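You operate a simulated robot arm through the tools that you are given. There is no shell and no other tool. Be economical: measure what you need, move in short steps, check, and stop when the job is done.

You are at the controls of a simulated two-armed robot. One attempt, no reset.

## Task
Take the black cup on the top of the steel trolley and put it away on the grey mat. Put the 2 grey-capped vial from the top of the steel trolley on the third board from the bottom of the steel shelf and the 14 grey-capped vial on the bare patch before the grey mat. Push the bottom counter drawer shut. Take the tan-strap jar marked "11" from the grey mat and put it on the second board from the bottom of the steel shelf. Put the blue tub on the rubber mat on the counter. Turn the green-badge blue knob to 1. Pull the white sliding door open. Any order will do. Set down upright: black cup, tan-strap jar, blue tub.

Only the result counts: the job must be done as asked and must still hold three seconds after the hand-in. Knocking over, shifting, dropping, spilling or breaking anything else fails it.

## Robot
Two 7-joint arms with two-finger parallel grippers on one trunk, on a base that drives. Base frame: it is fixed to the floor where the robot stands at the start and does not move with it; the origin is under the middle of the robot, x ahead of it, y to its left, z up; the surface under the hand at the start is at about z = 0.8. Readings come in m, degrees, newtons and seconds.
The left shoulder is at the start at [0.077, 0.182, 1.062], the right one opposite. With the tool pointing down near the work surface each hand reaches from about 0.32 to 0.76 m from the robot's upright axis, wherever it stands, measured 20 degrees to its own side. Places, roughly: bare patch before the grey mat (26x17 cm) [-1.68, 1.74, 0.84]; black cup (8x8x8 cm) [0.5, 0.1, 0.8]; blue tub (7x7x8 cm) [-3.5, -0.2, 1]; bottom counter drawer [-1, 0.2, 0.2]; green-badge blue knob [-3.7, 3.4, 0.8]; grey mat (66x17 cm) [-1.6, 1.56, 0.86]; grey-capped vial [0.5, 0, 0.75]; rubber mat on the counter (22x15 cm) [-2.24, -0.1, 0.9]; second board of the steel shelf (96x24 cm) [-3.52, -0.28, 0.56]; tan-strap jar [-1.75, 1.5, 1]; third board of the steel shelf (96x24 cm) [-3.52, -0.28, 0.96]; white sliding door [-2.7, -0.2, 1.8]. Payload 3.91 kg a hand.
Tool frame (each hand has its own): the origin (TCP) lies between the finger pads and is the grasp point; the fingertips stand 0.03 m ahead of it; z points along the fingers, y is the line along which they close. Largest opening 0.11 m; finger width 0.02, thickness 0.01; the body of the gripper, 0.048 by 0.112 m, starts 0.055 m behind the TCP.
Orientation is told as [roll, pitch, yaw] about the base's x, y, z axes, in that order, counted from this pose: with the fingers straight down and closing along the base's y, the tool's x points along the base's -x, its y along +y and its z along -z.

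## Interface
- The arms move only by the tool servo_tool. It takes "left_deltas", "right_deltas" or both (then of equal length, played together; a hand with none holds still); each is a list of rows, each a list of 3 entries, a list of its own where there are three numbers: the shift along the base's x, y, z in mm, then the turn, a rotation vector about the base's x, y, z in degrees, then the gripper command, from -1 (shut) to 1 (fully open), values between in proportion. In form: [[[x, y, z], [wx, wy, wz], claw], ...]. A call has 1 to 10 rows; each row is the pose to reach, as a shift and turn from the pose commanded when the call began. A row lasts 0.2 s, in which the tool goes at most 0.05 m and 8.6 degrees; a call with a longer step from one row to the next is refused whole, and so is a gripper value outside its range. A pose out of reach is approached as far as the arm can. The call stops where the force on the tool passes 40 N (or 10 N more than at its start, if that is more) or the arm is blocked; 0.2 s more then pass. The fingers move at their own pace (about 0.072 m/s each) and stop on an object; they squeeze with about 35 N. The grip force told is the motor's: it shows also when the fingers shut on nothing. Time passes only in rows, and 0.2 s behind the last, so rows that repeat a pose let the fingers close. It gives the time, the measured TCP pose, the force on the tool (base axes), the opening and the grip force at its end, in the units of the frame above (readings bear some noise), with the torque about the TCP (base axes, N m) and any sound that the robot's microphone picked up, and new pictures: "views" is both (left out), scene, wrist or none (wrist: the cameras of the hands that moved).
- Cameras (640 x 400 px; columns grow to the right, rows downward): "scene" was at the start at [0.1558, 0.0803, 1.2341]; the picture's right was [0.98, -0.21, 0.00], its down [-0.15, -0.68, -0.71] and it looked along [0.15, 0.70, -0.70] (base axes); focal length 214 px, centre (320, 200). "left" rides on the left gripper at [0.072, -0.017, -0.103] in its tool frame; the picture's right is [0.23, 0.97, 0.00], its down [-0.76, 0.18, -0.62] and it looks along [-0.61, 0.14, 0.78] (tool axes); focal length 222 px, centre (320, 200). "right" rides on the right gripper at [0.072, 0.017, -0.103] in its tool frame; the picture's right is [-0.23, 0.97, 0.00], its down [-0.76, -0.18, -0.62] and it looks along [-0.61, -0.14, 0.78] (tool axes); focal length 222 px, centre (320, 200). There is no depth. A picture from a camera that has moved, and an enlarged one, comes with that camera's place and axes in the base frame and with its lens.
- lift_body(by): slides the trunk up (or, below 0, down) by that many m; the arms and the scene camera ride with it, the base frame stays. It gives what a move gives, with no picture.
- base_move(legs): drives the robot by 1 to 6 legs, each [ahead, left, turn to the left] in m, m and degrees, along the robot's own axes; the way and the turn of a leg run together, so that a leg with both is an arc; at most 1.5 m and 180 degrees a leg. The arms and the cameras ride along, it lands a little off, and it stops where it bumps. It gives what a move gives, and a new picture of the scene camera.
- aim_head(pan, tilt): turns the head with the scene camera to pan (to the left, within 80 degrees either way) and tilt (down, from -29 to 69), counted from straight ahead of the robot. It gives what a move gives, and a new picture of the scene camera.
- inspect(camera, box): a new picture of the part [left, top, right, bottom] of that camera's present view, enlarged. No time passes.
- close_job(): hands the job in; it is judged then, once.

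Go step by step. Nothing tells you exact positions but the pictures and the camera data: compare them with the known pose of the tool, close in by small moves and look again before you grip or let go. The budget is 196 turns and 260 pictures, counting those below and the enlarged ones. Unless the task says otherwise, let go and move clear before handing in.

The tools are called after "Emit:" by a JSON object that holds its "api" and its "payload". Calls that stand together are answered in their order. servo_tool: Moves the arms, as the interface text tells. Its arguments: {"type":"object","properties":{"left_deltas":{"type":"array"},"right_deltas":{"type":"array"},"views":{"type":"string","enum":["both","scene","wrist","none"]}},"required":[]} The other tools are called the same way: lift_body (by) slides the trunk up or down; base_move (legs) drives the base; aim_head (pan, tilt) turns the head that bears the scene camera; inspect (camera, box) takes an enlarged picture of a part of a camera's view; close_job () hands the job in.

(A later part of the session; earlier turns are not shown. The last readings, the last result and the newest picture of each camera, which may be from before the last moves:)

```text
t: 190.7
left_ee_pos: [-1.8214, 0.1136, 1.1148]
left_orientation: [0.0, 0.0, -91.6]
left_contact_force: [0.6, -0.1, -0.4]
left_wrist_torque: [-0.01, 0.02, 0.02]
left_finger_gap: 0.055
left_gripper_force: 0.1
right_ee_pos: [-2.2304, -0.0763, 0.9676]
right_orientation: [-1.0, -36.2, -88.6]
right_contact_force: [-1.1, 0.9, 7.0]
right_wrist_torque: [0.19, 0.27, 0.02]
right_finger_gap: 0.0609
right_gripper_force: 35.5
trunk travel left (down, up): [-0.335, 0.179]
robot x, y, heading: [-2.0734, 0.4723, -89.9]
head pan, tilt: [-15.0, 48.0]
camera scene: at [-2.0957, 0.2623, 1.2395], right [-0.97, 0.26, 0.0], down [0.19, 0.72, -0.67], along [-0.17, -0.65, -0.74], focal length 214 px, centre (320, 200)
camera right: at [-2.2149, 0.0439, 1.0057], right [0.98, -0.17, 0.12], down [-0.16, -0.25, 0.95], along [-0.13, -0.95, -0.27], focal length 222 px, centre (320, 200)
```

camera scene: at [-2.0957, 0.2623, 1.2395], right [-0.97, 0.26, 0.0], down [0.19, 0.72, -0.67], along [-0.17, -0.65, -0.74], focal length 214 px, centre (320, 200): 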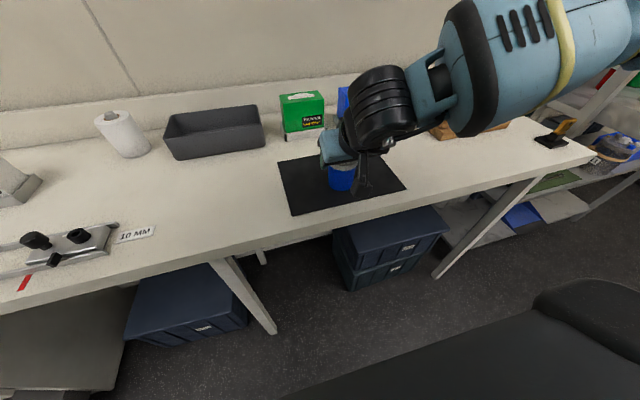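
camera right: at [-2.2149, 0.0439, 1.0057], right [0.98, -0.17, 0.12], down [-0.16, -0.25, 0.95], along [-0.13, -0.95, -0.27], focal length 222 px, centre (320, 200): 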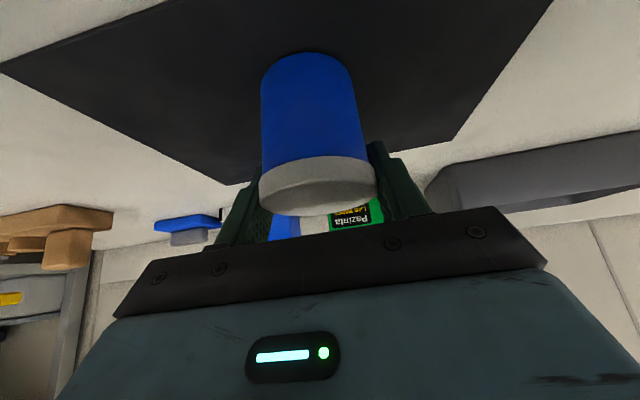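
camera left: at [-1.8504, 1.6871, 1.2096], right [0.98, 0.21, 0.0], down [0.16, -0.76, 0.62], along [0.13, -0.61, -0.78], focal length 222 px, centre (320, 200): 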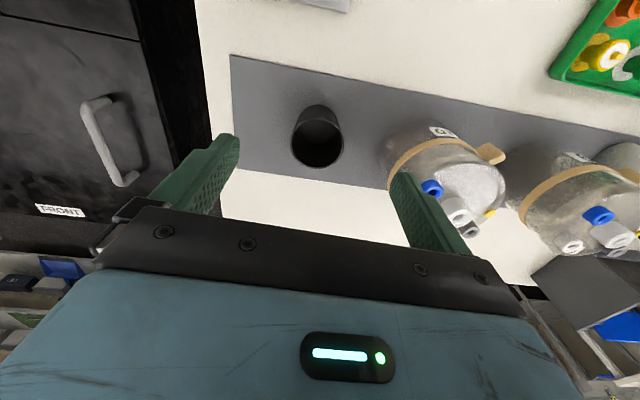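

Contact reached. Open and back the hand out along its axis.

Emit:
{"api": "servo_tool", "payload": {"right_deltas": [[[0, 0, -1], [0, 0, 0], -0.2], [[0, 0, -1], [0, 0, 0], 0.3], [[0, 0, -1], [0, 0, 0], 0.64], [[0, 8, 11], [0, 0, 0], 0.64], [[0, 25, 35], [0, 0, 0], 0.64], [[0, 45, 65], [0, 0, 0], 0.64], [[0, 70, 95], [0, 0, 0], 0.64], [[0, 95, 125], [0, 0, 0], 0.64], [[0, 125, 155], [0, 0, 0], 0.64]]}}

```text
t: 192.7
left_ee_pos: [-1.8218, 0.1114, 1.1158]
left_orientation: [0.0, -0.1, -91.6]
left_contact_force: [-0.7, 0.4, -1.3]
left_wrist_torque: [0.01, -0.01, -0.01]
left_finger_gap: 0.0553
left_gripper_force: 0.1
right_ee_pos: [-2.2343, 0.0485, 1.1197]
right_orientation: [-0.8, -35.8, -88.9]
right_contact_force: [-0.3, 1.3, -0.6]
right_wrist_torque: [-0.02, -0.01, -0.01]
right_finger_gap: 0.09
right_gripper_force: 0.0
trunk travel left (down, up): [-0.335, 0.179]
robot x, y, heading: [-2.0777, 0.4762, -89.9]
head pan, tilt: [-15.0, 48.0]
camera scene: at [-2.0976, 0.2614, 1.242], right [-0.96, 0.27, 0.0], down [0.2, 0.69, -0.69], along [-0.19, -0.67, -0.72], focal length 214 px, centre (320, 200)
camera right: at [-2.2184, 0.168, 1.1598], right [0.98, -0.17, 0.12], down [-0.16, -0.26, 0.95], along [-0.13, -0.95, -0.28], focal length 222 px, centre (320, 200)
```

scene: 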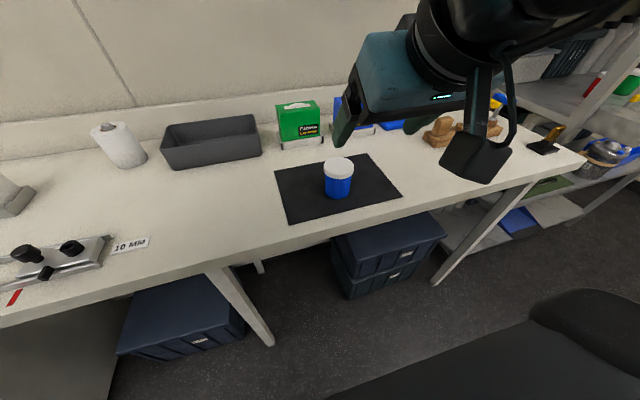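
right: 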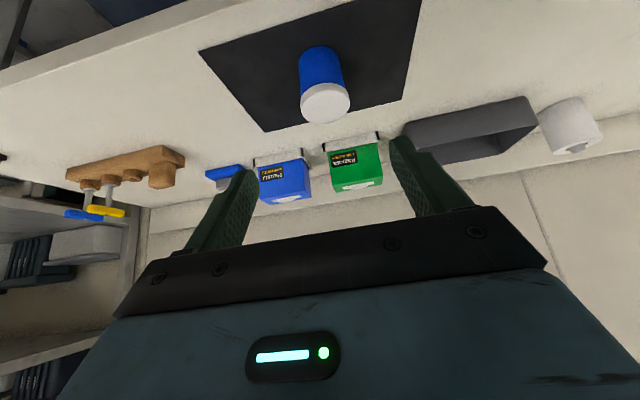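

Tub placed upright. Now the sliding door: go back to x≈-2.7, raise the trunk and look at the cabinet.

Emit:
{"api": "base_move", "payload": {"legs": [[-0.2, 0, 0], [0, -0.65, 0]]}}

Emit:
{"api": "lift_body", "payload": {"by": 0.17}}

Emit:
{"api": "aim_head", "payload": {"pan": 0, "tilt": -10}}

Emit:
{"api": "inspect", "payload": {"camera": "scene", "box": [160, 60, 440, 240]}}

```text
t: 200.1
left_ee_pos: [-2.4724, 0.3115, 1.1155]
left_orientation: [0.0, -0.1, -91.5]
left_contact_force: [-0.3, -0.9, 0.4]
left_wrist_torque: [0.02, -0.02, 0.03]
left_finger_gap: 0.055
left_gripper_force: 0.1
right_ee_pos: [-2.8832, 0.2458, 1.1201]
right_orientation: [-1.0, -35.9, -88.4]
right_contact_force: [-0.4, 0.4, -0.4]
right_wrist_torque: [-0.02, 0.01, -0.01]
right_finger_gap: 0.0901
right_gripper_force: 0.1
trunk travel left (down, up): [-0.335, 0.179]
robot x, y, heading: [-2.7281, 0.676, -89.4]
head pan, tilt: [-15.0, 48.0]
camera scene: at [-2.7487, 0.4587, 1.2424], right [-0.96, 0.27, 0.0], down [0.19, 0.69, -0.7], along [-0.19, -0.67, -0.72], focal length 214 px, centre (320, 200)
```

scene: 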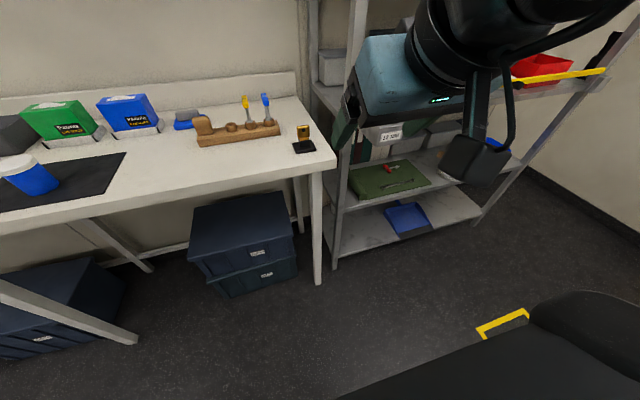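

```text
t: 202.0
left_ee_pos: [-2.4724, 0.3103, 1.2835]
left_orientation: [0.0, 0.1, -91.5]
left_contact_force: [0.6, -1.1, 0.0]
left_wrist_torque: [0.01, -0.01, -0.02]
left_finger_gap: 0.0549
left_gripper_force: 0.1
right_ee_pos: [-2.883, 0.2453, 1.2881]
right_orientation: [-1.0, -35.9, -88.4]
right_contact_force: [0.0, -0.5, -0.6]
right_wrist_torque: [-0.02, 0.03, 0.02]
right_finger_gap: 0.0902
right_gripper_force: 0.1
trunk travel left (down, up): [-0.505, 0.009]
robot x, y, heading: [-2.7288, 0.6715, -89.9]
head pan, tilt: [-15.0, 48.0]
```

```text
t: 203.3
left_ee_pos: [-2.4726, 0.3101, 1.2861]
left_orientation: [0.1, 0.0, -91.5]
left_contact_force: [0.0, 0.9, 0.2]
left_wrist_torque: [-0.03, 0.0, 0.03]
left_finger_gap: 0.055
left_gripper_force: 0.1
right_ee_pos: [-2.8835, 0.247, 1.2896]
right_orientation: [-1.0, -35.8, -88.3]
right_contact_force: [-0.4, -0.1, 0.2]
right_wrist_torque: [0.02, 0.02, -0.02]
right_finger_gap: 0.0902
right_gripper_force: 0.0
trunk travel left (down, up): [-0.505, 0.009]
robot x, y, heading: [-2.7257, 0.6717, -89.6]
head pan, tilt: [0.0, -10.0]
camera scene: at [-2.727, 0.5654, 1.5243], right [-1.0, -0.01, 0.0], down [0.0, -0.17, -0.98], along [0.01, -0.98, 0.17], focal length 214 px, centre (320, 200)
```

scene: 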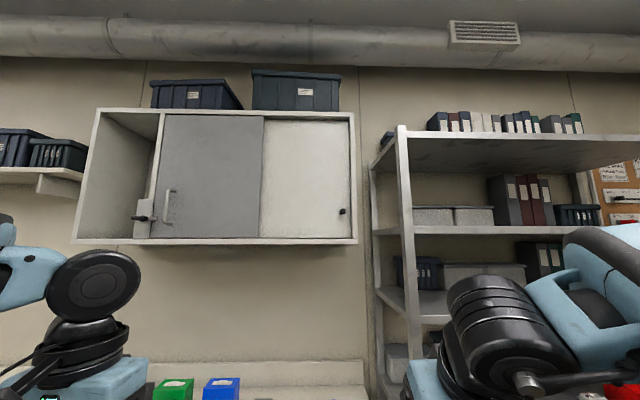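

```text
2.22 times, centred on (300, 150) of scene
camera zoom: at [-2.727, 0.5654, 1.5243], right [-1.0, -0.01, 0.0], down [0.0, -0.17, -0.98], along [0.01, -0.98, 0.17], focal length 477 px, centre (364, 311)
```

zoom: 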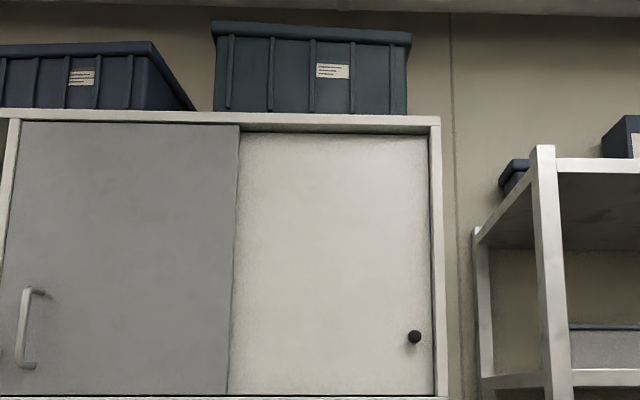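

Knob of the white door at about (-2.804, -0.22, 1.617). Zoom on the latch at the left of the grey door.

Emit:
{"api": "inspect", "payload": {"camera": "scene", "box": [100, 150, 220, 250]}}

Emit:
{"api": "inspect", "payload": {"camera": "scene", "box": [250, 170, 370, 250]}}

```text
4.00 times, centred on (160, 200) of scene
camera zoom: at [-2.727, 0.5654, 1.5243], right [-1.0, -0.01, 0.0], down [0.0, -0.17, -0.98], along [0.01, -0.98, 0.17], focal length 858 px, centre (960, 200)
```

zoom: 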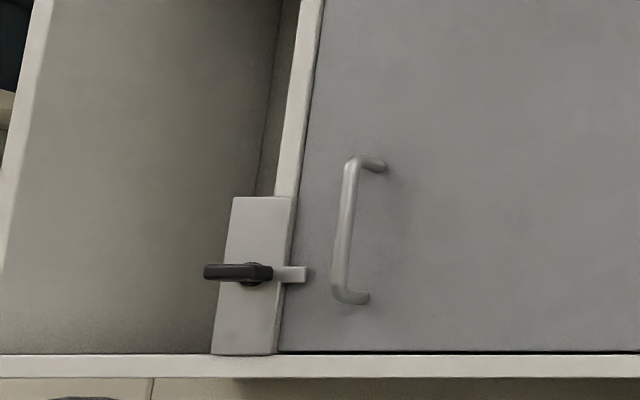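

```text
5.00 times, centred on (310, 210) of scene
camera zoom: at [-2.727, 0.5654, 1.5243], right [-1.0, -0.01, 0.0], down [0.0, -0.17, -0.98], along [0.01, -0.98, 0.17], focal length 1072 px, centre (370, 150)
```

zoom: 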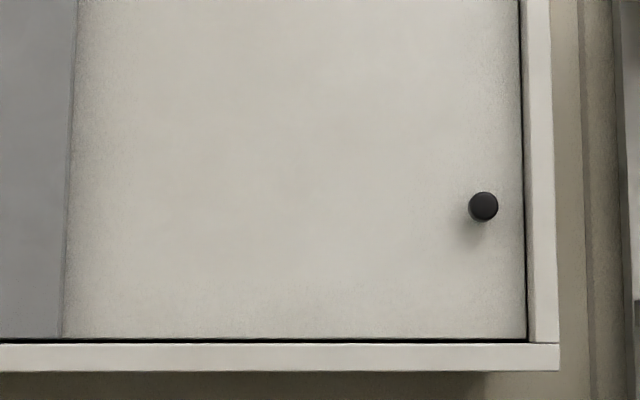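

The latch holds only the grey door; the white door should slide left behind it. Raise the right hand, pointing horizontally, with the trunk at full height.

Emit:
{"api": "servo_tool", "payload": {"right_deltas": [[[0, 0, 40], [-8, 0, 0], 0], [[0, 0, 80], [-16, 0, 0], 0], [[0, 0, 120], [-24, 0, 0], 0], [[0, 0, 160], [-32, 0, 0], 0], [[0, 0, 200], [-40, 0, 0], 0], [[0, 0, 240], [-47, 0, 0], 0], [[0, 0, 285], [-54, 0, 0], 0], [[0, 0, 325], [-54, 0, 0], 0]], "views": "none"}}

Emit:
{"api": "base_move", "payload": {"legs": [[0, 0.2, 0], [0.2, 0, 0]]}}

Emit:
{"api": "inspect", "payload": {"camera": "right", "box": [0, 0, 640, 400]}}

```text
t: 205.1
left_ee_pos: [-2.4727, 0.3099, 1.2853]
left_orientation: [0.0, 0.0, -91.5]
left_contact_force: [-0.6, 0.1, -0.1]
left_wrist_torque: [0.01, 0.0, 0.01]
left_finger_gap: 0.0549
left_gripper_force: 0.1
right_ee_pos: [-2.8832, 0.2472, 1.6156]
right_orientation: [-89.5, -88.7, -0.5]
right_contact_force: [-0.4, -0.7, 0.2]
right_wrist_torque: [0.01, 0.0, 0.03]
right_finger_gap: 0.0549
right_gripper_force: 0.0
trunk travel left (down, up): [-0.505, 0.009]
robot x, y, heading: [-2.7252, 0.6706, -89.7]
head pan, tilt: [0.0, -10.0]
```

```text
t: 208.7
left_ee_pos: [-2.27, 0.1178, 1.287]
left_orientation: [-0.1, -0.1, -91.4]
left_contact_force: [-0.4, 0.0, 0.2]
left_wrist_torque: [-0.01, -0.01, 0.01]
left_finger_gap: 0.0549
left_gripper_force: 0.1
right_ee_pos: [-2.6794, 0.0538, 1.6163]
right_orientation: [-93.6, -88.6, 3.6]
right_contact_force: [0.2, -0.1, 0.8]
right_wrist_torque: [0.0, -0.05, -0.03]
right_finger_gap: 0.055
right_gripper_force: 0.0
trunk travel left (down, up): [-0.505, 0.009]
robot x, y, heading: [-2.5229, 0.4748, -89.7]
head pan, tilt: [0.0, -10.0]
camera scene: at [-2.5246, 0.3715, 1.5246], right [-1.0, -0.01, 0.0], down [0.0, -0.18, -0.98], along [0.01, -0.98, 0.18], focal length 214 px, centre (320, 200)
```

scene: 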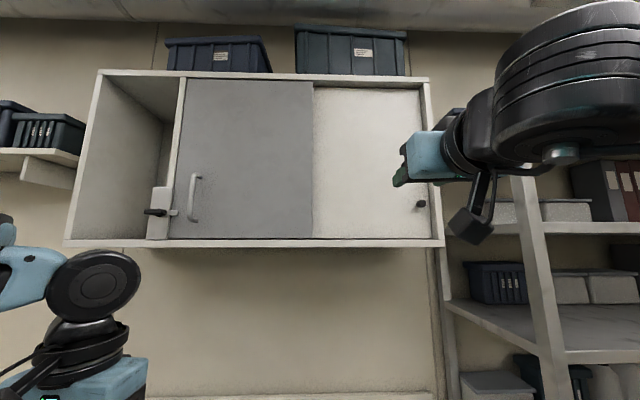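

```text
1.00 times, centred on (320, 200) of right (not enlarged: the box is as wide or as high as the picture)
camera zoom: at [-2.665, 0.1569, 1.5417], right [0.98, 0.0, 0.2], down [-0.16, 0.62, 0.76], along [-0.13, -0.78, 0.61], focal length 222 px, centre (320, 200)
```

zoom: 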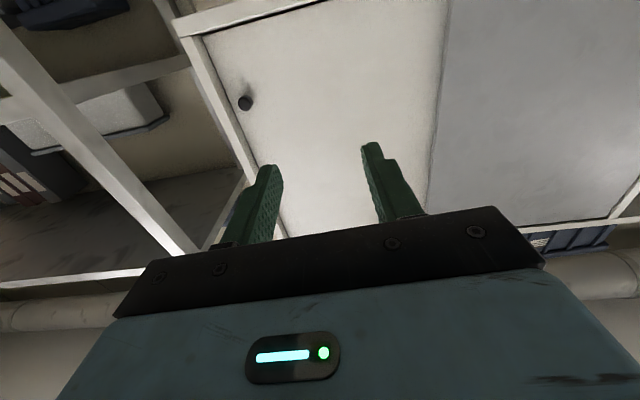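

Knob at about (-2.812, -0.24, 1.622). Approach in line with it.

Emit:
{"api": "servo_tool", "payload": {"right_deltas": [[[-30, -25, 1], [0, 0, 0], 0], [[-60, -50, 2], [0, 0, 0], 0], [[-95, -80, 3], [0, 0, 0], 0], [[-120, -115, 4], [0, 0, 0], 0], [[-132, -150, 5], [0, 0, 0], 0], [[-132, -185, 5], [0, 0, 0], 0]]}}

```text
t: 210.1
left_ee_pos: [-2.2699, 0.1139, 1.2836]
left_orientation: [0.0, 0.1, -91.4]
left_contact_force: [-0.2, 0.2, -0.8]
left_wrist_torque: [0.0, 0.01, 0.03]
left_finger_gap: 0.0551
left_gripper_force: 0.0
right_ee_pos: [-2.8122, -0.136, 1.6178]
right_orientation: [-84.0, -88.6, -6.0]
right_contact_force: [0.8, 1.0, -0.7]
right_wrist_torque: [-0.04, 0.02, 0.01]
right_finger_gap: 0.0549
right_gripper_force: 0.1
trunk travel left (down, up): [-0.505, 0.009]
robot x, y, heading: [-2.521, 0.4783, -89.7]
head pan, tilt: [0.0, -10.0]
camera scene: at [-2.5247, 0.3675, 1.524], right [-1.0, -0.01, 0.0], down [0.0, -0.17, -0.99], along [0.01, -0.99, 0.17], focal length 214 px, centre (320, 200)
camera right: at [-2.7965, -0.0329, 1.5434], right [0.98, 0.0, 0.2], down [-0.16, 0.62, 0.77], along [-0.13, -0.78, 0.61], focal length 222 px, centre (320, 200)
```

scene: 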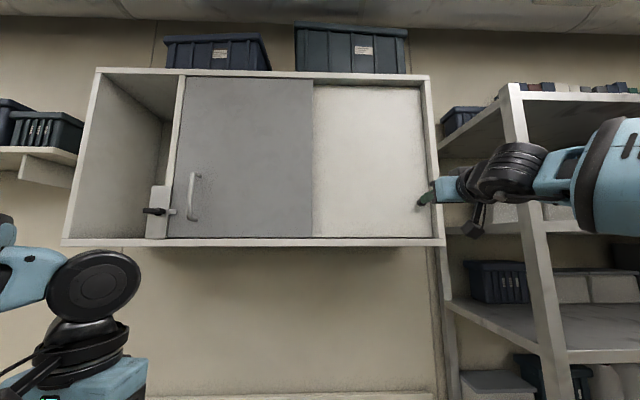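
right: 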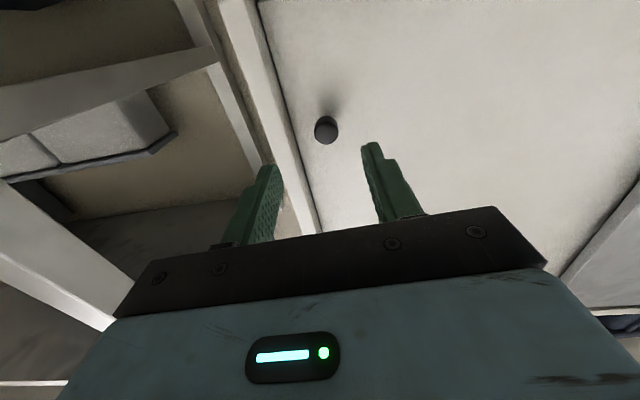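

Knob ≈(-2.807, -0.225, 1.617), between the fingers. Advance and grip.

Emit:
{"api": "servo_tool", "payload": {"right_deltas": [[[3, -25, 0], [0, 0, 0], 0], [[5, -50, 0], [0, 0, 0], 0], [[5, -70, 0], [0, 0, 0], 0], [[5, -70, 0], [0, 0, 0], -1], [[5, -70, 0], [0, 0, 0], -1], [[5, -70, 0], [0, 0, 0], -1]], "views": "wrist"}}

```text
t: 211.5
left_ee_pos: [-2.2697, 0.1174, 1.2863]
left_orientation: [0.0, -0.1, -91.3]
left_contact_force: [0.0, -0.1, 0.0]
left_wrist_torque: [0.03, -0.02, -0.03]
left_finger_gap: 0.0551
left_gripper_force: 0.0
right_ee_pos: [-2.8136, -0.1739, 1.6202]
right_orientation: [-90.9, -88.7, 1.1]
right_contact_force: [-0.7, 0.0, -0.1]
right_wrist_torque: [-0.01, 0.0, 0.0]
right_finger_gap: 0.0
right_gripper_force: 35.1
right hand out of reach, approached as far as the arm can: row 2, 3, 4, 5, 6
trunk travel left (down, up): [-0.505, 0.009]
robot x, y, heading: [-2.5224, 0.4753, -89.5]
head pan, tilt: [0.0, -10.0]
camera right: at [-2.7986, -0.0697, 1.5457], right [0.98, 0.0, 0.21], down [-0.16, 0.62, 0.77], along [-0.13, -0.78, 0.61], focal length 222 px, centre (320, 200)
```

right: 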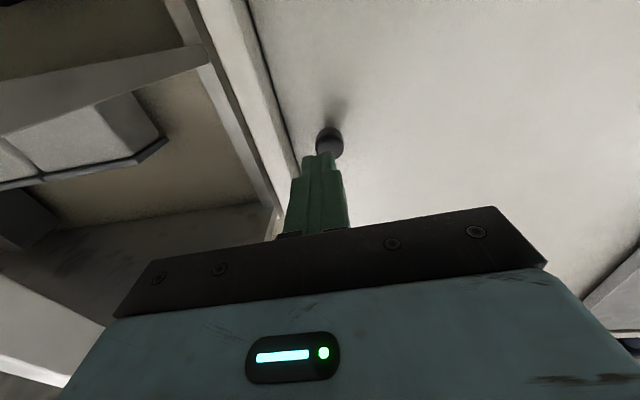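

Short by a few cm. Open, retreat slightly, drive 8 cm forward.

Emit:
{"api": "servo_tool", "payload": {"right_deltas": [[[0, 25, 0], [0, 0, 0], 0], [[0, 50, 0], [0, 0, 0], 0], [[5, 60, 0], [0, 0, 0], 0]], "views": "none"}}

Emit:
{"api": "base_move", "payload": {"legs": [[0.08, 0, 0]]}}

Emit:
{"api": "inspect", "payload": {"camera": "right", "box": [0, 0, 640, 400]}}

```text
t: 212.3
left_ee_pos: [-2.269, 0.1146, 1.2839]
left_orientation: [0.1, 0.0, -91.3]
left_contact_force: [0.2, 0.7, 0.2]
left_wrist_torque: [-0.03, 0.0, 0.01]
left_finger_gap: 0.0549
left_gripper_force: 0.1
right_ee_pos: [-2.8104, -0.1141, 1.6198]
right_orientation: [-85.0, -88.7, -5.1]
right_contact_force: [0.4, -0.4, 0.2]
right_wrist_torque: [0.0, 0.0, -0.01]
right_finger_gap: 0.055
right_gripper_force: 0.1
trunk travel left (down, up): [-0.505, 0.009]
robot x, y, heading: [-2.5243, 0.4742, -89.7]
head pan, tilt: [0.0, -10.0]
```

```text
t: 213.4
left_ee_pos: [-2.2702, 0.0392, 1.284]
left_orientation: [0.0, 0.3, -91.6]
left_contact_force: [0.1, 0.0, 0.1]
left_wrist_torque: [0.01, 0.01, 0.02]
left_finger_gap: 0.055
left_gripper_force: 0.0
right_ee_pos: [-2.8085, -0.1847, 1.6183]
right_orientation: [-63.2, -88.7, -26.9]
right_contact_force: [0.0, 0.7, -0.5]
right_wrist_torque: [-0.03, 0.02, 0.01]
right_finger_gap: 0.055
right_gripper_force: 0.1
trunk travel left (down, up): [-0.505, 0.009]
robot x, y, heading: [-2.5277, 0.4056, -89.7]
head pan, tilt: [0.0, -10.0]
stopped in leg 1: the force on the tool passed its limit at 133 N (the readings are from after the stop); the commanded pose is now the measured one
camera scene: at [-2.5245, 0.2939, 1.5239], right [-1.0, 0.0, 0.0], down [0.0, -0.17, -0.99], along [0.0, -0.99, 0.17], focal length 214 px, centre (320, 200)
```

scene: 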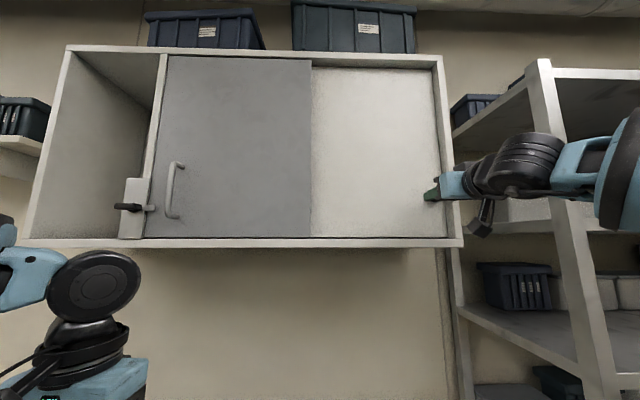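

```text
1.00 times, centred on (320, 200) of right (not enlarged: the box is as wide or as high as the picture)
camera zoom: at [-2.7923, -0.0821, 1.5454], right [0.98, -0.01, 0.21], down [-0.16, 0.62, 0.77], along [-0.13, -0.79, 0.6], focal length 222 px, centre (320, 200)
```

zoom: 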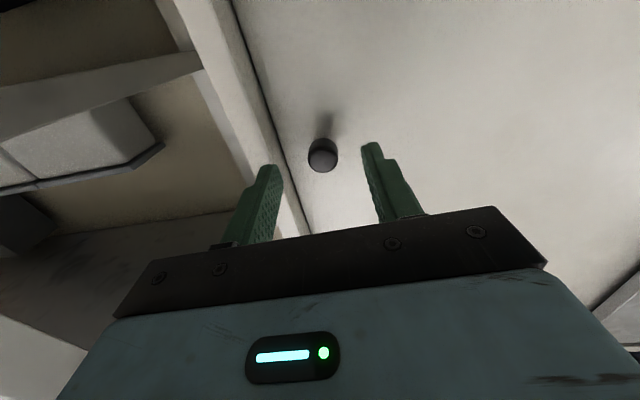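

A finger hit the cabinet frame beside the door. Retreat, narrow the opening to 32 mm, and re-approach at x=-2.806.

Emit:
{"api": "servo_tool", "payload": {"right_deltas": [[[0, 25, 0], [0, 0, 0], -0.2], [[0, 45, -1], [0, 0, 0], -0.42], [[1, 45, -2], [0, 0, 0], -0.42], [[2, 20, -2], [0, 0, 0], -0.42], [[2, 0, -2], [0, 0, 0], -0.42]], "views": "wrist"}}

Emit:
{"api": "inspect", "payload": {"camera": "right", "box": [240, 100, 400, 220]}}

```text
t: 214.6
left_ee_pos: [-2.2696, 0.0397, 1.2841]
left_orientation: [0.1, 0.1, -91.5]
left_contact_force: [-0.8, -0.1, 0.4]
left_wrist_torque: [-0.01, 0.03, -0.02]
left_finger_gap: 0.0549
left_gripper_force: 0.1
right_ee_pos: [-2.807, -0.1842, 1.6177]
right_orientation: [-64.9, -88.8, -25.4]
right_contact_force: [-0.8, -0.3, 0.0]
right_wrist_torque: [-0.02, 0.0, 0.04]
right_finger_gap: 0.0319
right_gripper_force: 0.0
trunk travel left (down, up): [-0.505, 0.009]
robot x, y, heading: [-2.5246, 0.4036, -89.9]
head pan, tilt: [0.0, -10.0]
camera right: at [-2.7897, -0.081, 1.5447], right [0.98, 0.0, 0.21], down [-0.16, 0.62, 0.77], along [-0.13, -0.79, 0.6], focal length 222 px, centre (320, 200)
```

right: 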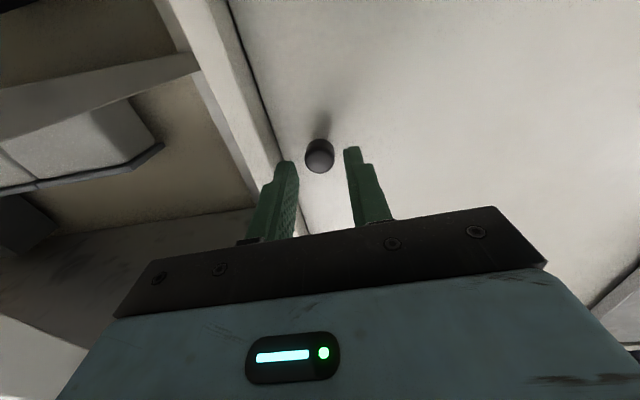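

```text
3.33 times, centred on (320, 160) of right
camera zoom: at [-2.7897, -0.081, 1.5447], right [0.98, 0.0, 0.21], down [-0.16, 0.62, 0.77], along [-0.13, -0.79, 0.6], focal length 740 px, centre (320, 333)
```

zoom: 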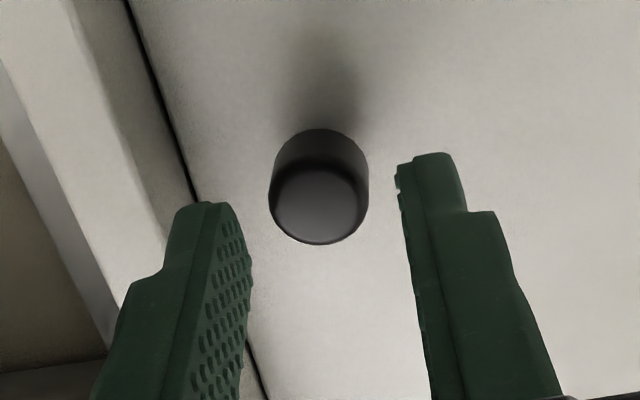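

Well aligned. Advance 28 mm and grip.

Emit:
{"api": "servo_tool", "payload": {"right_deltas": [[[0, -12, 0], [0, 0, 0], -0.42], [[0, -22, 0], [0, 0, 0], -0.42], [[0, -28, 0], [0, 0, 0], -0.42], [[0, -28, 0], [0, 0, 0], -1], [[0, -28, 0], [0, 0, 0], -1]], "views": "wrist"}}

```text
t: 215.8
left_ee_pos: [-2.2701, 0.0424, 1.2856]
left_orientation: [0.0, 0.0, -91.6]
left_contact_force: [0.5, 0.7, -0.5]
left_wrist_torque: [0.01, 0.01, -0.01]
left_finger_gap: 0.0547
left_gripper_force: 0.0
right_ee_pos: [-2.8062, -0.2113, 1.6192]
right_orientation: [-69.5, -88.9, -20.7]
right_contact_force: [-0.6, 0.5, 0.7]
right_wrist_torque: [0.24, 0.03, 0.66]
right_finger_gap: 0.0221
right_gripper_force: 44.9
trunk travel left (down, up): [-0.505, 0.009]
robot x, y, heading: [-2.5255, 0.4014, -89.6]
head pan, tilt: [0.0, -10.0]
camera right: at [-2.7898, -0.1076, 1.5451], right [0.98, 0.0, 0.21], down [-0.16, 0.62, 0.77], along [-0.13, -0.79, 0.6], focal length 222 px, centre (320, 200)
```

right: 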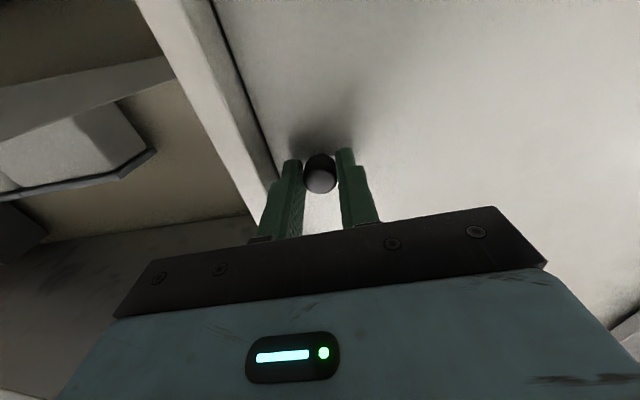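

Knob gripped (22 mm). Slide to the left (+x).

Emit:
{"api": "servo_tool", "payload": {"right_deltas": [[[15, 0, 0], [0, 0, 0], -1], [[35, 0, 0], [0, 0, 0], -1], [[55, 0, 0], [0, 0, 0], -1], [[75, 0, 0], [0, 0, 0], -1], [[95, 0, 0], [0, 0, 0], -1], [[115, 0, 0], [0, 0, 0], -1]], "views": "scene"}}

```text
t: 217.2
left_ee_pos: [-2.2688, 0.0374, 1.2833]
left_orientation: [0.1, 0.2, -91.5]
left_contact_force: [0.2, 0.2, -0.1]
left_wrist_torque: [-0.02, 0.0, 0.02]
left_finger_gap: 0.0551
left_gripper_force: 0.1
right_ee_pos: [-2.7479, -0.202, 1.6131]
right_orientation: [-76.5, -88.9, -13.8]
right_contact_force: [1.4, -28.4, 20.6]
right_wrist_torque: [-0.35, 0.03, 0.69]
right_finger_gap: 0.022
right_gripper_force: 44.4
right hand out of reach, approached as far as the arm can: row 3, 4, 5, 6
trunk travel left (down, up): [-0.505, 0.009]
robot x, y, heading: [-2.525, 0.4029, -89.5]
head pan, tilt: [0.0, -10.0]
camera scene: at [-2.5229, 0.2922, 1.5242], right [-1.0, -0.01, 0.0], down [0.0, -0.17, -0.99], along [0.01, -0.99, 0.17], focal length 214 px, centre (320, 200)
```

scene: 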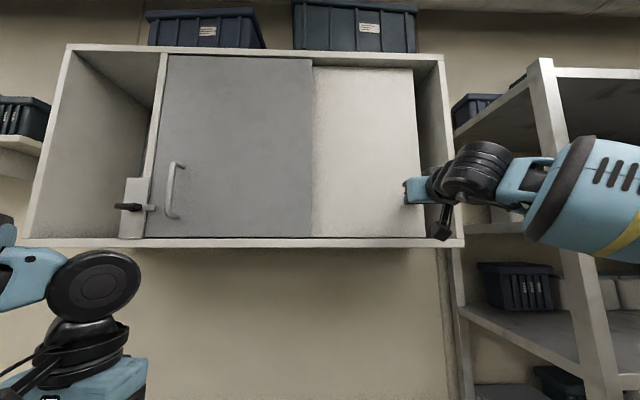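

The door slides. The arm is at its limit, so move the base left with the grip held.

Emit:
{"api": "base_move", "payload": {"legs": [[0, 0.13, 0]]}}

```text
t: 219.0
left_ee_pos: [-2.1431, 0.044, 1.2845]
left_orientation: [0.0, 0.0, -91.3]
left_contact_force: [0.7, -0.1, 1.1]
left_wrist_torque: [-0.02, 0.01, 0.0]
left_finger_gap: 0.0551
left_gripper_force: 0.0
right_ee_pos: [-2.6235, -0.1972, 1.6139]
right_orientation: [-68.9, -88.9, -21.2]
right_contact_force: [-1.4, -0.4, 8.6]
right_wrist_torque: [0.05, 0.05, 0.95]
right_finger_gap: 0.0218
right_gripper_force: 44.8
trunk travel left (down, up): [-0.505, 0.009]
robot x, y, heading: [-2.3983, 0.406, -89.7]
head pan, tilt: [0.0, -10.0]
camera scene: at [-2.3975, 0.2981, 1.5244], right [-1.0, 0.0, 0.0], down [0.0, -0.17, -0.98], along [0.0, -0.98, 0.17], focal length 214 px, centre (320, 200)
```

scene: 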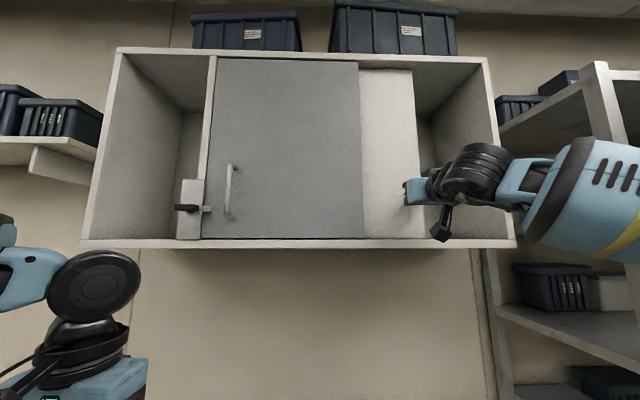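

Continue another 0.11 m.

Emit:
{"api": "base_move", "payload": {"legs": [[0, 0.11, 0]]}}

```text
t: 220.6
left_ee_pos: [-2.0455, 0.0447, 1.2863]
left_orientation: [0.2, -0.1, -91.8]
left_contact_force: [-0.3, 0.3, 0.0]
left_wrist_torque: [0.0, 0.02, 0.01]
left_finger_gap: 0.0553
left_gripper_force: 0.2
right_ee_pos: [-2.5464, -0.1939, 1.6135]
right_orientation: [-16.3, -89.3, -76.2]
right_contact_force: [-11.6, 11.3, -5.3]
right_wrist_torque: [0.23, -0.19, -0.03]
right_finger_gap: 0.0225
right_gripper_force: 44.7
trunk travel left (down, up): [-0.505, 0.009]
robot x, y, heading: [-2.2969, 0.4031, -90.0]
head pan, tilt: [0.0, -10.0]
stopped in leg 1: the force on the tool passed its limit at 44 N (the readings are from after the stop); the commanded pose is now the measured one
camera scene: at [-2.2992, 0.3012, 1.5245], right [-1.0, 0.0, 0.0], down [0.0, -0.18, -0.98], along [0.0, -0.98, 0.18], focal length 214 px, centre (320, 200)
```

scene: 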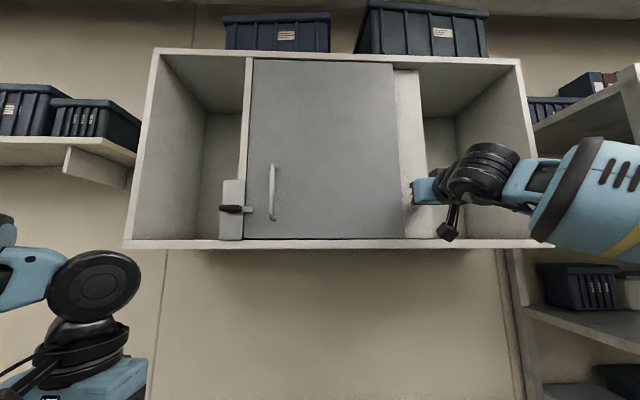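

The door is open ~0.26 m; a finger met the grey door. I'll re-place closed fingers on the knob's right side and push the last couple of centimetres.

Emit:
{"api": "servo_tool", "payload": {"right_deltas": [[[0, 0, 0], [0, 0, 0], -0.5], [[0, 0, 0], [0, 0, 0], -0.45], [[0, 25, 0], [0, 0, 0], -0.45], [[0, 50, 0], [0, 0, 0], -0.6], [[-20, 55, 0], [0, 0, 0], -1], [[-38, 55, 0], [0, 0, 0], -1], [[-38, 30, 0], [0, 0, 0], -1], [[-38, 2, 0], [0, 0, 0], -1]], "views": "wrist"}}

```text
t: 222.4
left_ee_pos: [-2.0443, 0.0396, 1.2832]
left_orientation: [0.1, 0.2, -91.7]
left_contact_force: [0.1, -0.1, 0.1]
left_wrist_torque: [0.05, -0.01, -0.01]
left_finger_gap: 0.0551
left_gripper_force: 0.1
right_ee_pos: [-2.5786, -0.1988, 1.6112]
right_orientation: [-28.2, -89.1, -63.8]
right_contact_force: [-1.3, -0.5, 0.1]
right_wrist_torque: [0.01, -0.01, 0.02]
right_finger_gap: 0.0
right_gripper_force: 34.4
trunk travel left (down, up): [-0.505, 0.009]
robot x, y, heading: [-2.2984, 0.4068, -89.9]
head pan, tilt: [0.0, -10.0]
camera right: at [-2.5578, -0.0952, 1.5392], right [0.97, -0.04, 0.22], down [-0.15, 0.62, 0.77], along [-0.16, -0.79, 0.6], focal length 222 px, centre (320, 200)
```

right: 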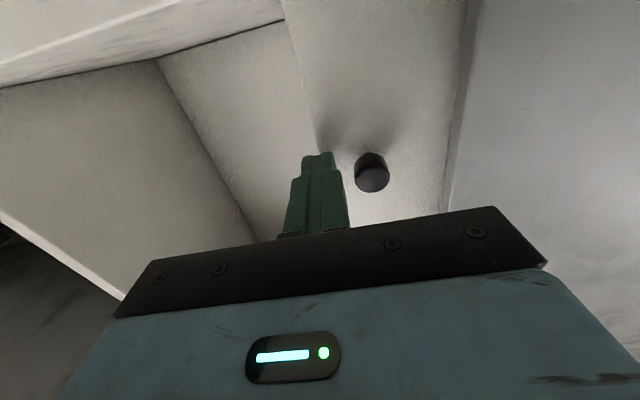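

Fingers are right of the knob. Push left until it stops.

Emit:
{"api": "servo_tool", "payload": {"right_deltas": [[[0, -6, 0], [0, 0, 0], -1], [[15, -6, 0], [0, 0, 0], -1], [[30, -6, 0], [0, 0, 0], -1], [[45, -6, 0], [0, 0, 0], -1], [[58, -6, 0], [0, 0, 0], -1], [[70, -6, 0], [0, 0, 0], -1]], "views": "wrist"}}

```text
t: 223.3
left_ee_pos: [-2.0472, 0.0423, 1.2846]
left_orientation: [0.0, 0.0, -91.9]
left_contact_force: [1.9, -0.1, 0.0]
left_wrist_torque: [0.02, 0.06, -0.01]
left_finger_gap: 0.055
left_gripper_force: 0.1
right_ee_pos: [-2.5669, -0.2015, 1.6132]
right_orientation: [22.7, -88.8, -117.3]
right_contact_force: [-24.9, 3.6, -5.1]
right_wrist_torque: [0.05, -0.17, -0.19]
right_finger_gap: 0.0
right_gripper_force: 34.8
trunk travel left (down, up): [-0.505, 0.009]
robot x, y, heading: [-2.2986, 0.3995, -90.2]
head pan, tilt: [0.0, -10.0]
stopped in row 4 (right hand): the force on the tool passed its limit at 46 N (the readings are from after the stop); the commanded pose is now the measured one
camera right: at [-2.54, -0.0992, 1.5405], right [0.97, -0.08, 0.23], down [-0.13, 0.62, 0.77], along [-0.21, -0.78, 0.59], focal length 222 px, centre (320, 200)
```

right: 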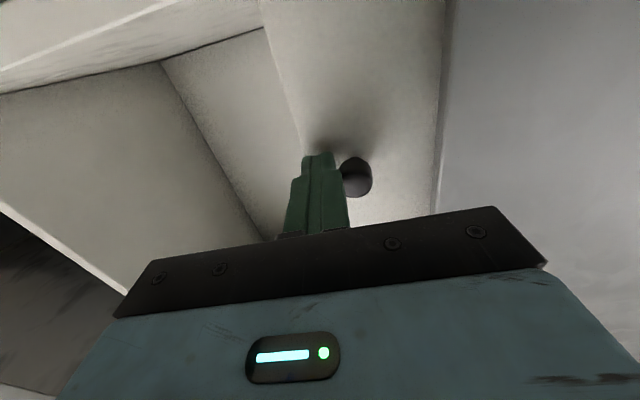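

The door is against its end stop – fully open. Retract the right hand, and head to the open bottom drawer near x=-1.

Emit:
{"api": "servo_tool", "payload": {"right_deltas": [[[-10, 20, 0], [0, 0, 0], -1], [[-30, 60, 0], [0, 0, 0], -1], [[-40, 100, -20], [6, 0, 0], -1], [[-50, 120, -60], [12, 0, 0], -1], [[-60, 130, -105], [18, 0, 0], -1], [[-60, 130, -150], [24, 0, 0], -1], [[-60, 130, -195], [30, 0, 0], -1], [[-60, 130, -240], [36, 0, 0], -1], [[-60, 130, -285], [40, 0, 0], -1]], "views": "none"}}

Emit:
{"api": "base_move", "payload": {"legs": [[-0.38, 0, 0], [0, 1.2, 0]]}}

Emit:
{"api": "lift_body", "payload": {"by": -0.4}}

Emit:
{"api": "aim_head", "payload": {"pan": 10, "tilt": 45}}

```text
t: 225.3
left_ee_pos: [-2.0457, 0.0409, 1.2848]
left_orientation: [0.0, 0.1, -91.9]
left_contact_force: [0.5, 0.8, -0.9]
left_wrist_torque: [-0.01, 0.04, 0.01]
left_finger_gap: 0.0549
left_gripper_force: 0.1
right_ee_pos: [-2.616, -0.0714, 1.3292]
right_orientation: [-3.4, -49.1, -90.2]
right_contact_force: [0.8, -0.2, 0.1]
right_wrist_torque: [-0.02, -0.02, -0.03]
right_finger_gap: 0.0002
right_gripper_force: 35.4
trunk travel left (down, up): [-0.505, 0.009]
robot x, y, heading: [-2.2955, 0.4079, -90.2]
head pan, tilt: [0.0, -10.0]
```

```text
t: 238.2
left_ee_pos: [-0.835, 0.4257, 1.2851]
left_orientation: [0.0, 0.1, -91.8]
left_contact_force: [-0.8, 1.0, 0.6]
left_wrist_torque: [-0.01, 0.03, -0.02]
left_finger_gap: 0.0549
left_gripper_force: 0.1
right_ee_pos: [-1.4055, 0.3118, 1.3301]
right_orientation: [-3.4, -49.3, -90.1]
right_contact_force: [0.1, 1.3, -0.8]
right_wrist_torque: [0.0, 0.0, -0.01]
right_finger_gap: 0.0001
right_gripper_force: 34.5
trunk travel left (down, up): [-0.505, 0.009]
robot x, y, heading: [-1.0883, 0.7862, -90.1]
head pan, tilt: [0.0, -10.0]
camera scene: at [-1.0888, 0.6812, 1.5243], right [-1.0, 0.0, 0.0], down [0.0, -0.17, -0.98], along [0.0, -0.98, 0.17], focal length 214 px, centre (320, 200)
```

scene: 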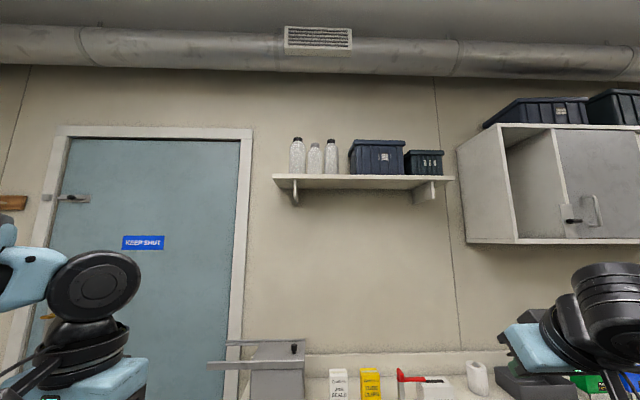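

```text
t: 242.0
left_ee_pos: [-0.8356, 0.4256, 0.8857]
left_orientation: [0.1, 0.0, -91.7]
left_contact_force: [0.2, 0.6, -0.3]
left_wrist_torque: [0.02, 0.0, 0.01]
left_finger_gap: 0.055
left_gripper_force: 0.0
right_ee_pos: [-1.406, 0.3117, 0.9295]
right_orientation: [-3.5, -49.3, -90.1]
right_contact_force: [-0.3, 0.2, 0.6]
right_wrist_torque: [0.0, 0.01, 0.0]
right_finger_gap: 0.0
right_gripper_force: 35.3
trunk travel left (down, up): [-0.105, 0.409]
robot x, y, heading: [-1.0895, 0.7877, -89.9]
head pan, tilt: [0.0, -10.0]
```

```text
t: 243.2
left_ee_pos: [-0.8346, 0.4245, 0.8845]
left_orientation: [0.1, 0.0, -91.8]
left_contact_force: [-0.9, -0.6, 0.4]
left_wrist_torque: [0.0, 0.01, 0.01]
left_finger_gap: 0.0552
left_gripper_force: 0.1
right_ee_pos: [-1.4045, 0.3125, 0.9289]
right_orientation: [-3.6, -49.3, -90.2]
right_contact_force: [-0.2, 0.1, 0.1]
right_wrist_torque: [0.02, 0.02, 0.02]
right_finger_gap: 0.0002
right_gripper_force: 35.1
trunk travel left (down, up): [-0.105, 0.409]
robot x, y, heading: [-1.0898, 0.7889, -89.7]
head pan, tilt: [10.0, 45.0]
camera scene: at [-1.0746, 0.4921, 0.9907], right [-0.98, -0.17, 0.0], down [-0.12, 0.7, -0.71], along [0.12, -0.7, -0.71], focal length 214 px, centre (320, 200)
```

scene: 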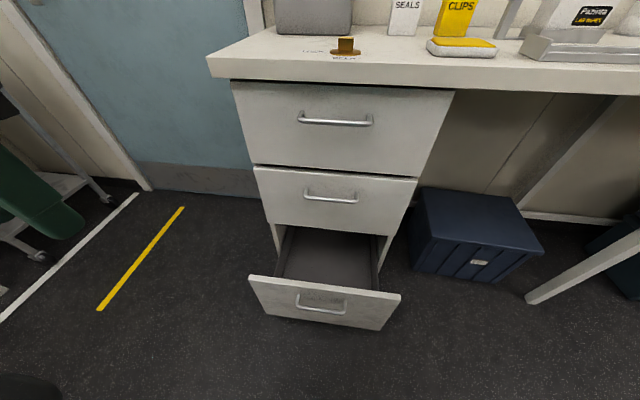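

The bottom drawer is open, its front at about y≈0.25, x≈-1.04. I'll lower the trunk fully, shift the base left a bit and bring the right hand down in front of it.

Emit:
{"api": "lift_body", "payload": {"by": -0.1}}

Emit:
{"api": "base_move", "payload": {"legs": [[0, 0.1, 0]]}}

Emit:
{"api": "servo_tool", "payload": {"right_deltas": [[[15, 10, -45], [0, 0, 0], -1], [[30, 20, -85], [0, 0, 0], -1], [[45, 30, -130], [0, 0, 0], -1], [[60, 40, -175], [0, 0, 0], -1], [[75, 50, -220], [0, 0, 0], -1], [[90, 60, -265], [0, 0, 0], -1], [[105, 70, -310], [0, 0, 0], -1], [[120, 80, -350], [0, 0, 0], -1], [[135, 80, -395], [0, 0, 0], -1], [[150, 80, -440], [0, 0, 0], -1]], "views": "scene"}}

```text
t: 244.6
left_ee_pos: [-0.8351, 0.4254, 0.7854]
left_orientation: [-0.1, 0.1, -91.8]
left_contact_force: [-0.6, -0.1, 0.9]
left_wrist_torque: [-0.03, -0.02, -0.01]
left_finger_gap: 0.055
left_gripper_force: 0.1
right_ee_pos: [-1.4047, 0.3119, 0.8304]
right_orientation: [-3.5, -49.3, -90.1]
right_contact_force: [-0.2, 0.2, 0.4]
right_wrist_torque: [0.03, -0.02, -0.01]
right_finger_gap: 0.0
right_gripper_force: 35.0
trunk travel left (down, up): [-0.005, 0.509]
robot x, y, heading: [-1.091, 0.7894, -89.8]
head pan, tilt: [10.0, 45.0]
```

```text
t: 246.1
left_ee_pos: [-0.738, 0.4233, 0.784]
left_orientation: [0.0, 0.0, -92.0]
left_contact_force: [0.1, 0.1, 0.0]
left_wrist_torque: [0.01, 0.01, -0.04]
left_finger_gap: 0.055
left_gripper_force: 0.1
right_ee_pos: [-1.3081, 0.3118, 0.8299]
right_orientation: [-3.4, -49.3, -90.3]
right_contact_force: [0.3, 0.0, -0.2]
right_wrist_torque: [0.02, 0.03, -0.03]
right_finger_gap: 0.0
right_gripper_force: 34.7
trunk travel left (down, up): [-0.005, 0.509]
robot x, y, heading: [-0.9888, 0.788, -90.2]
head pan, tilt: [10.0, 45.0]
camera scene: at [-0.9769, 0.4628, 0.8956], right [-0.99, -0.17, 0.0], down [-0.12, 0.7, -0.71], along [0.12, -0.7, -0.71], focal length 214 px, centre (320, 200)
```

scene: 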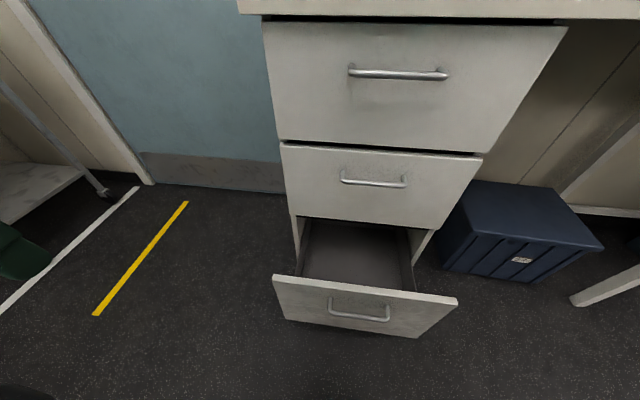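

```text
t: 248.3
left_ee_pos: [-0.7384, 0.4247, 0.785]
left_orientation: [0.0, 0.0, -92.0]
left_contact_force: [-0.4, -0.3, -0.7]
left_wrist_torque: [-0.01, 0.03, 0.02]
left_finger_gap: 0.055
left_gripper_force: 0.0
right_ee_pos: [-1.1619, 0.3096, 0.4649]
right_orientation: [-3.9, -48.1, -90.4]
right_contact_force: [-0.2, 0.3, 0.1]
right_wrist_torque: [0.01, -0.01, 0.0]
right_finger_gap: 0.0
right_gripper_force: 34.3
right hand out of reach, approached as far as the arm can: row 1, 2, 3, 4, 5, 6, 7, 8, 9, 10
trunk travel left (down, up): [-0.005, 0.509]
robot x, y, heading: [-0.9922, 0.785, -90.2]
head pan, tilt: [10.0, 45.0]
camera scene: at [-0.977, 0.4629, 0.8957], right [-0.99, -0.17, 0.0], down [-0.12, 0.7, -0.71], along [0.12, -0.7, -0.71], focal length 214 px, centre (320, 200)
```

scene: 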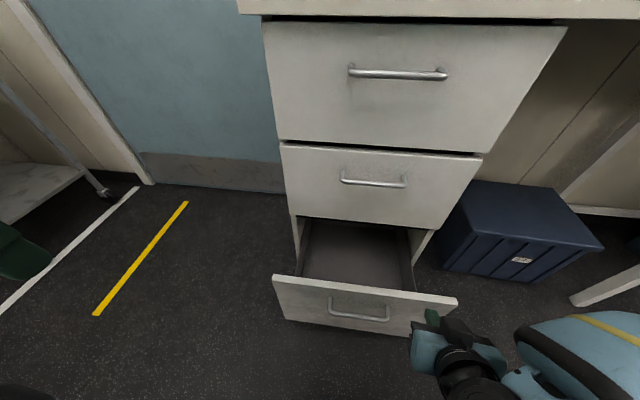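

The hand is near the panel's top edge but limited. Make it more vertical to get lower.

Emit:
{"api": "servo_tool", "payload": {"right_deltas": [[[0, 25, 0], [7, 0, 0], -1], [[0, 50, -20], [14, 0, 0], -1], [[0, 70, -45], [21, 0, 0], -1], [[0, 80, -75], [28, 0, 0], -1], [[0, 80, -105], [33, 0, 0], -1], [[0, 80, -135], [33, 0, 0], -1]], "views": "scene"}}

```text
t: 249.7
left_ee_pos: [-0.7379, 0.4241, 0.7855]
left_orientation: [-0.1, 0.0, -91.9]
left_contact_force: [0.2, -0.6, -0.3]
left_wrist_torque: [0.02, -0.03, -0.01]
left_finger_gap: 0.0551
left_gripper_force: 0.0
right_ee_pos: [-1.1566, 0.392, 0.3308]
right_orientation: [-3.7, -16.2, -90.3]
right_contact_force: [0.1, -0.7, -0.2]
right_wrist_torque: [0.02, 0.05, 0.0]
right_finger_gap: 0.0001
right_gripper_force: 34.7
right hand out of reach, approached as far as the arm can: row 1, 2, 3
trunk travel left (down, up): [-0.005, 0.509]
robot x, y, heading: [-0.9884, 0.7891, -90.1]
head pan, tilt: [10.0, 45.0]
camera scene: at [-0.9771, 0.4628, 0.8956], right [-0.99, -0.17, 0.0], down [-0.12, 0.7, -0.71], along [0.12, -0.7, -0.71], focal length 214 px, centre (320, 200)
```

scene: 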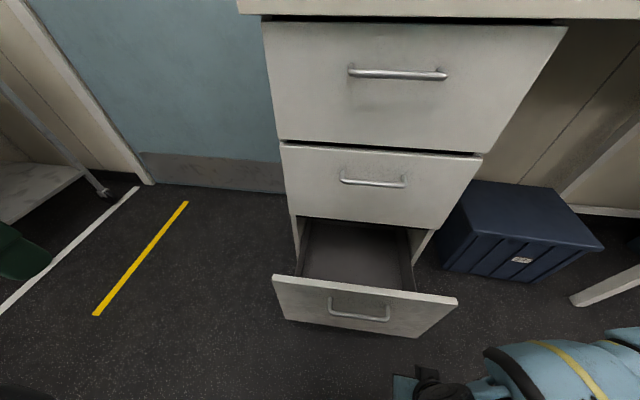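

Hand is low enough (tip z≈0.30). Push toward the counter.

Emit:
{"api": "servo_tool", "payload": {"right_deltas": [[[10, -38, 0], [0, 0, 0], -1], [[15, -76, 0], [0, 0, 0], -1], [[15, -114, 0], [0, 0, 0], -1], [[15, -145, 0], [0, 0, 0], -1], [[15, -175, 0], [0, 0, 0], -1], [[15, -205, 0], [0, 0, 0], -1], [[15, -235, 0], [0, 0, 0], -1], [[15, -265, 0], [0, 0, 0], -1], [[15, -295, 0], [0, 0, 0], -1], [[15, -325, 0], [0, 0, 0], -1]], "views": "scene"}}

```text
t: 251.9
left_ee_pos: [-0.7374, 0.4248, 0.7852]
left_orientation: [0.0, 0.0, -91.9]
left_contact_force: [0.3, -0.7, -0.5]
left_wrist_torque: [-0.02, -0.01, -0.01]
left_finger_gap: 0.0548
left_gripper_force: 0.2
right_ee_pos: [-1.1636, 0.1622, 0.3392]
right_orientation: [-3.5, -16.4, -90.3]
right_contact_force: [0.6, -0.5, -0.4]
right_wrist_torque: [0.01, 0.02, -0.01]
right_finger_gap: 0.0
right_gripper_force: 35.0
right hand out of reach, approached as far as the arm can: row 6, 7, 8, 9, 10
trunk travel left (down, up): [-0.005, 0.509]
robot x, y, heading: [-0.9909, 0.7875, -90.3]
head pan, tilt: [10.0, 45.0]
camera scene: at [-0.9771, 0.4628, 0.8956], right [-0.99, -0.17, 0.0], down [-0.12, 0.7, -0.71], along [0.12, -0.7, -0.71], focal length 214 px, centre (320, 200)
```

scene: 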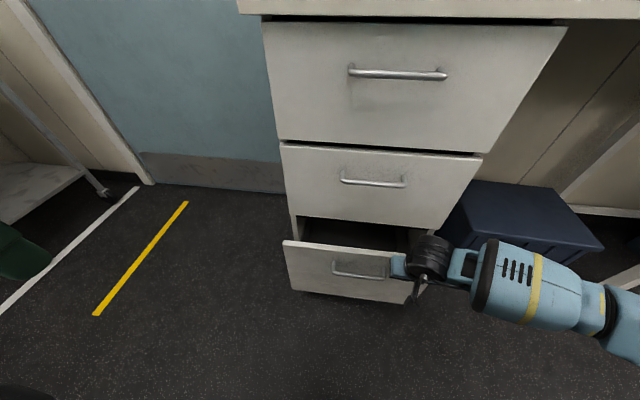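

Working: the drawer is part way in. Drive the base forward to push it fully shut.

Emit:
{"api": "base_move", "payload": {"legs": [[0.17, 0, 0]]}}

```text
t: 253.1
left_ee_pos: [-0.7395, 0.3163, 0.7851]
left_orientation: [0.1, -0.1, -92.0]
left_contact_force: [0.3, 0.1, 0.3]
left_wrist_torque: [0.02, -0.01, 0.03]
left_finger_gap: 0.0548
left_gripper_force: 0.0
right_ee_pos: [-1.1622, 0.0739, 0.3282]
right_orientation: [-3.8, -13.6, -89.1]
right_contact_force: [-0.1, -0.4, -0.3]
right_wrist_torque: [-0.01, -0.02, 0.02]
right_finger_gap: 0.0001
right_gripper_force: 35.2
trunk travel left (down, up): [-0.005, 0.509]
robot x, y, heading: [-0.9872, 0.6787, -90.4]
head pan, tilt: [10.0, 45.0]
stopped in leg 1: the force on the tool passed its limit at 181 N (the readings are from after the stop); the commanded pose is now the measured one
camera scene: at [-0.9785, 0.3549, 0.8956], right [-0.99, -0.17, 0.0], down [-0.12, 0.7, -0.71], along [0.12, -0.7, -0.71], focal length 214 px, centre (320, 200)
```

scene: 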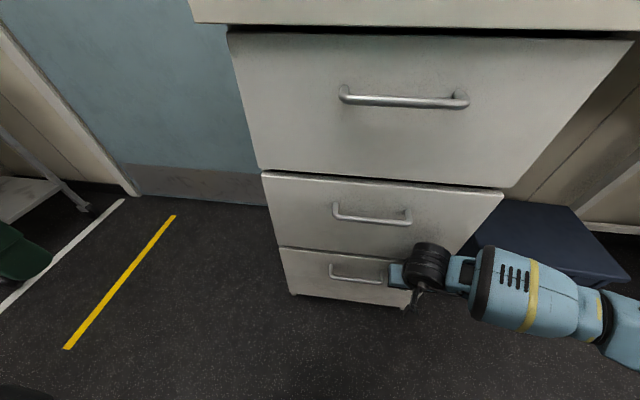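

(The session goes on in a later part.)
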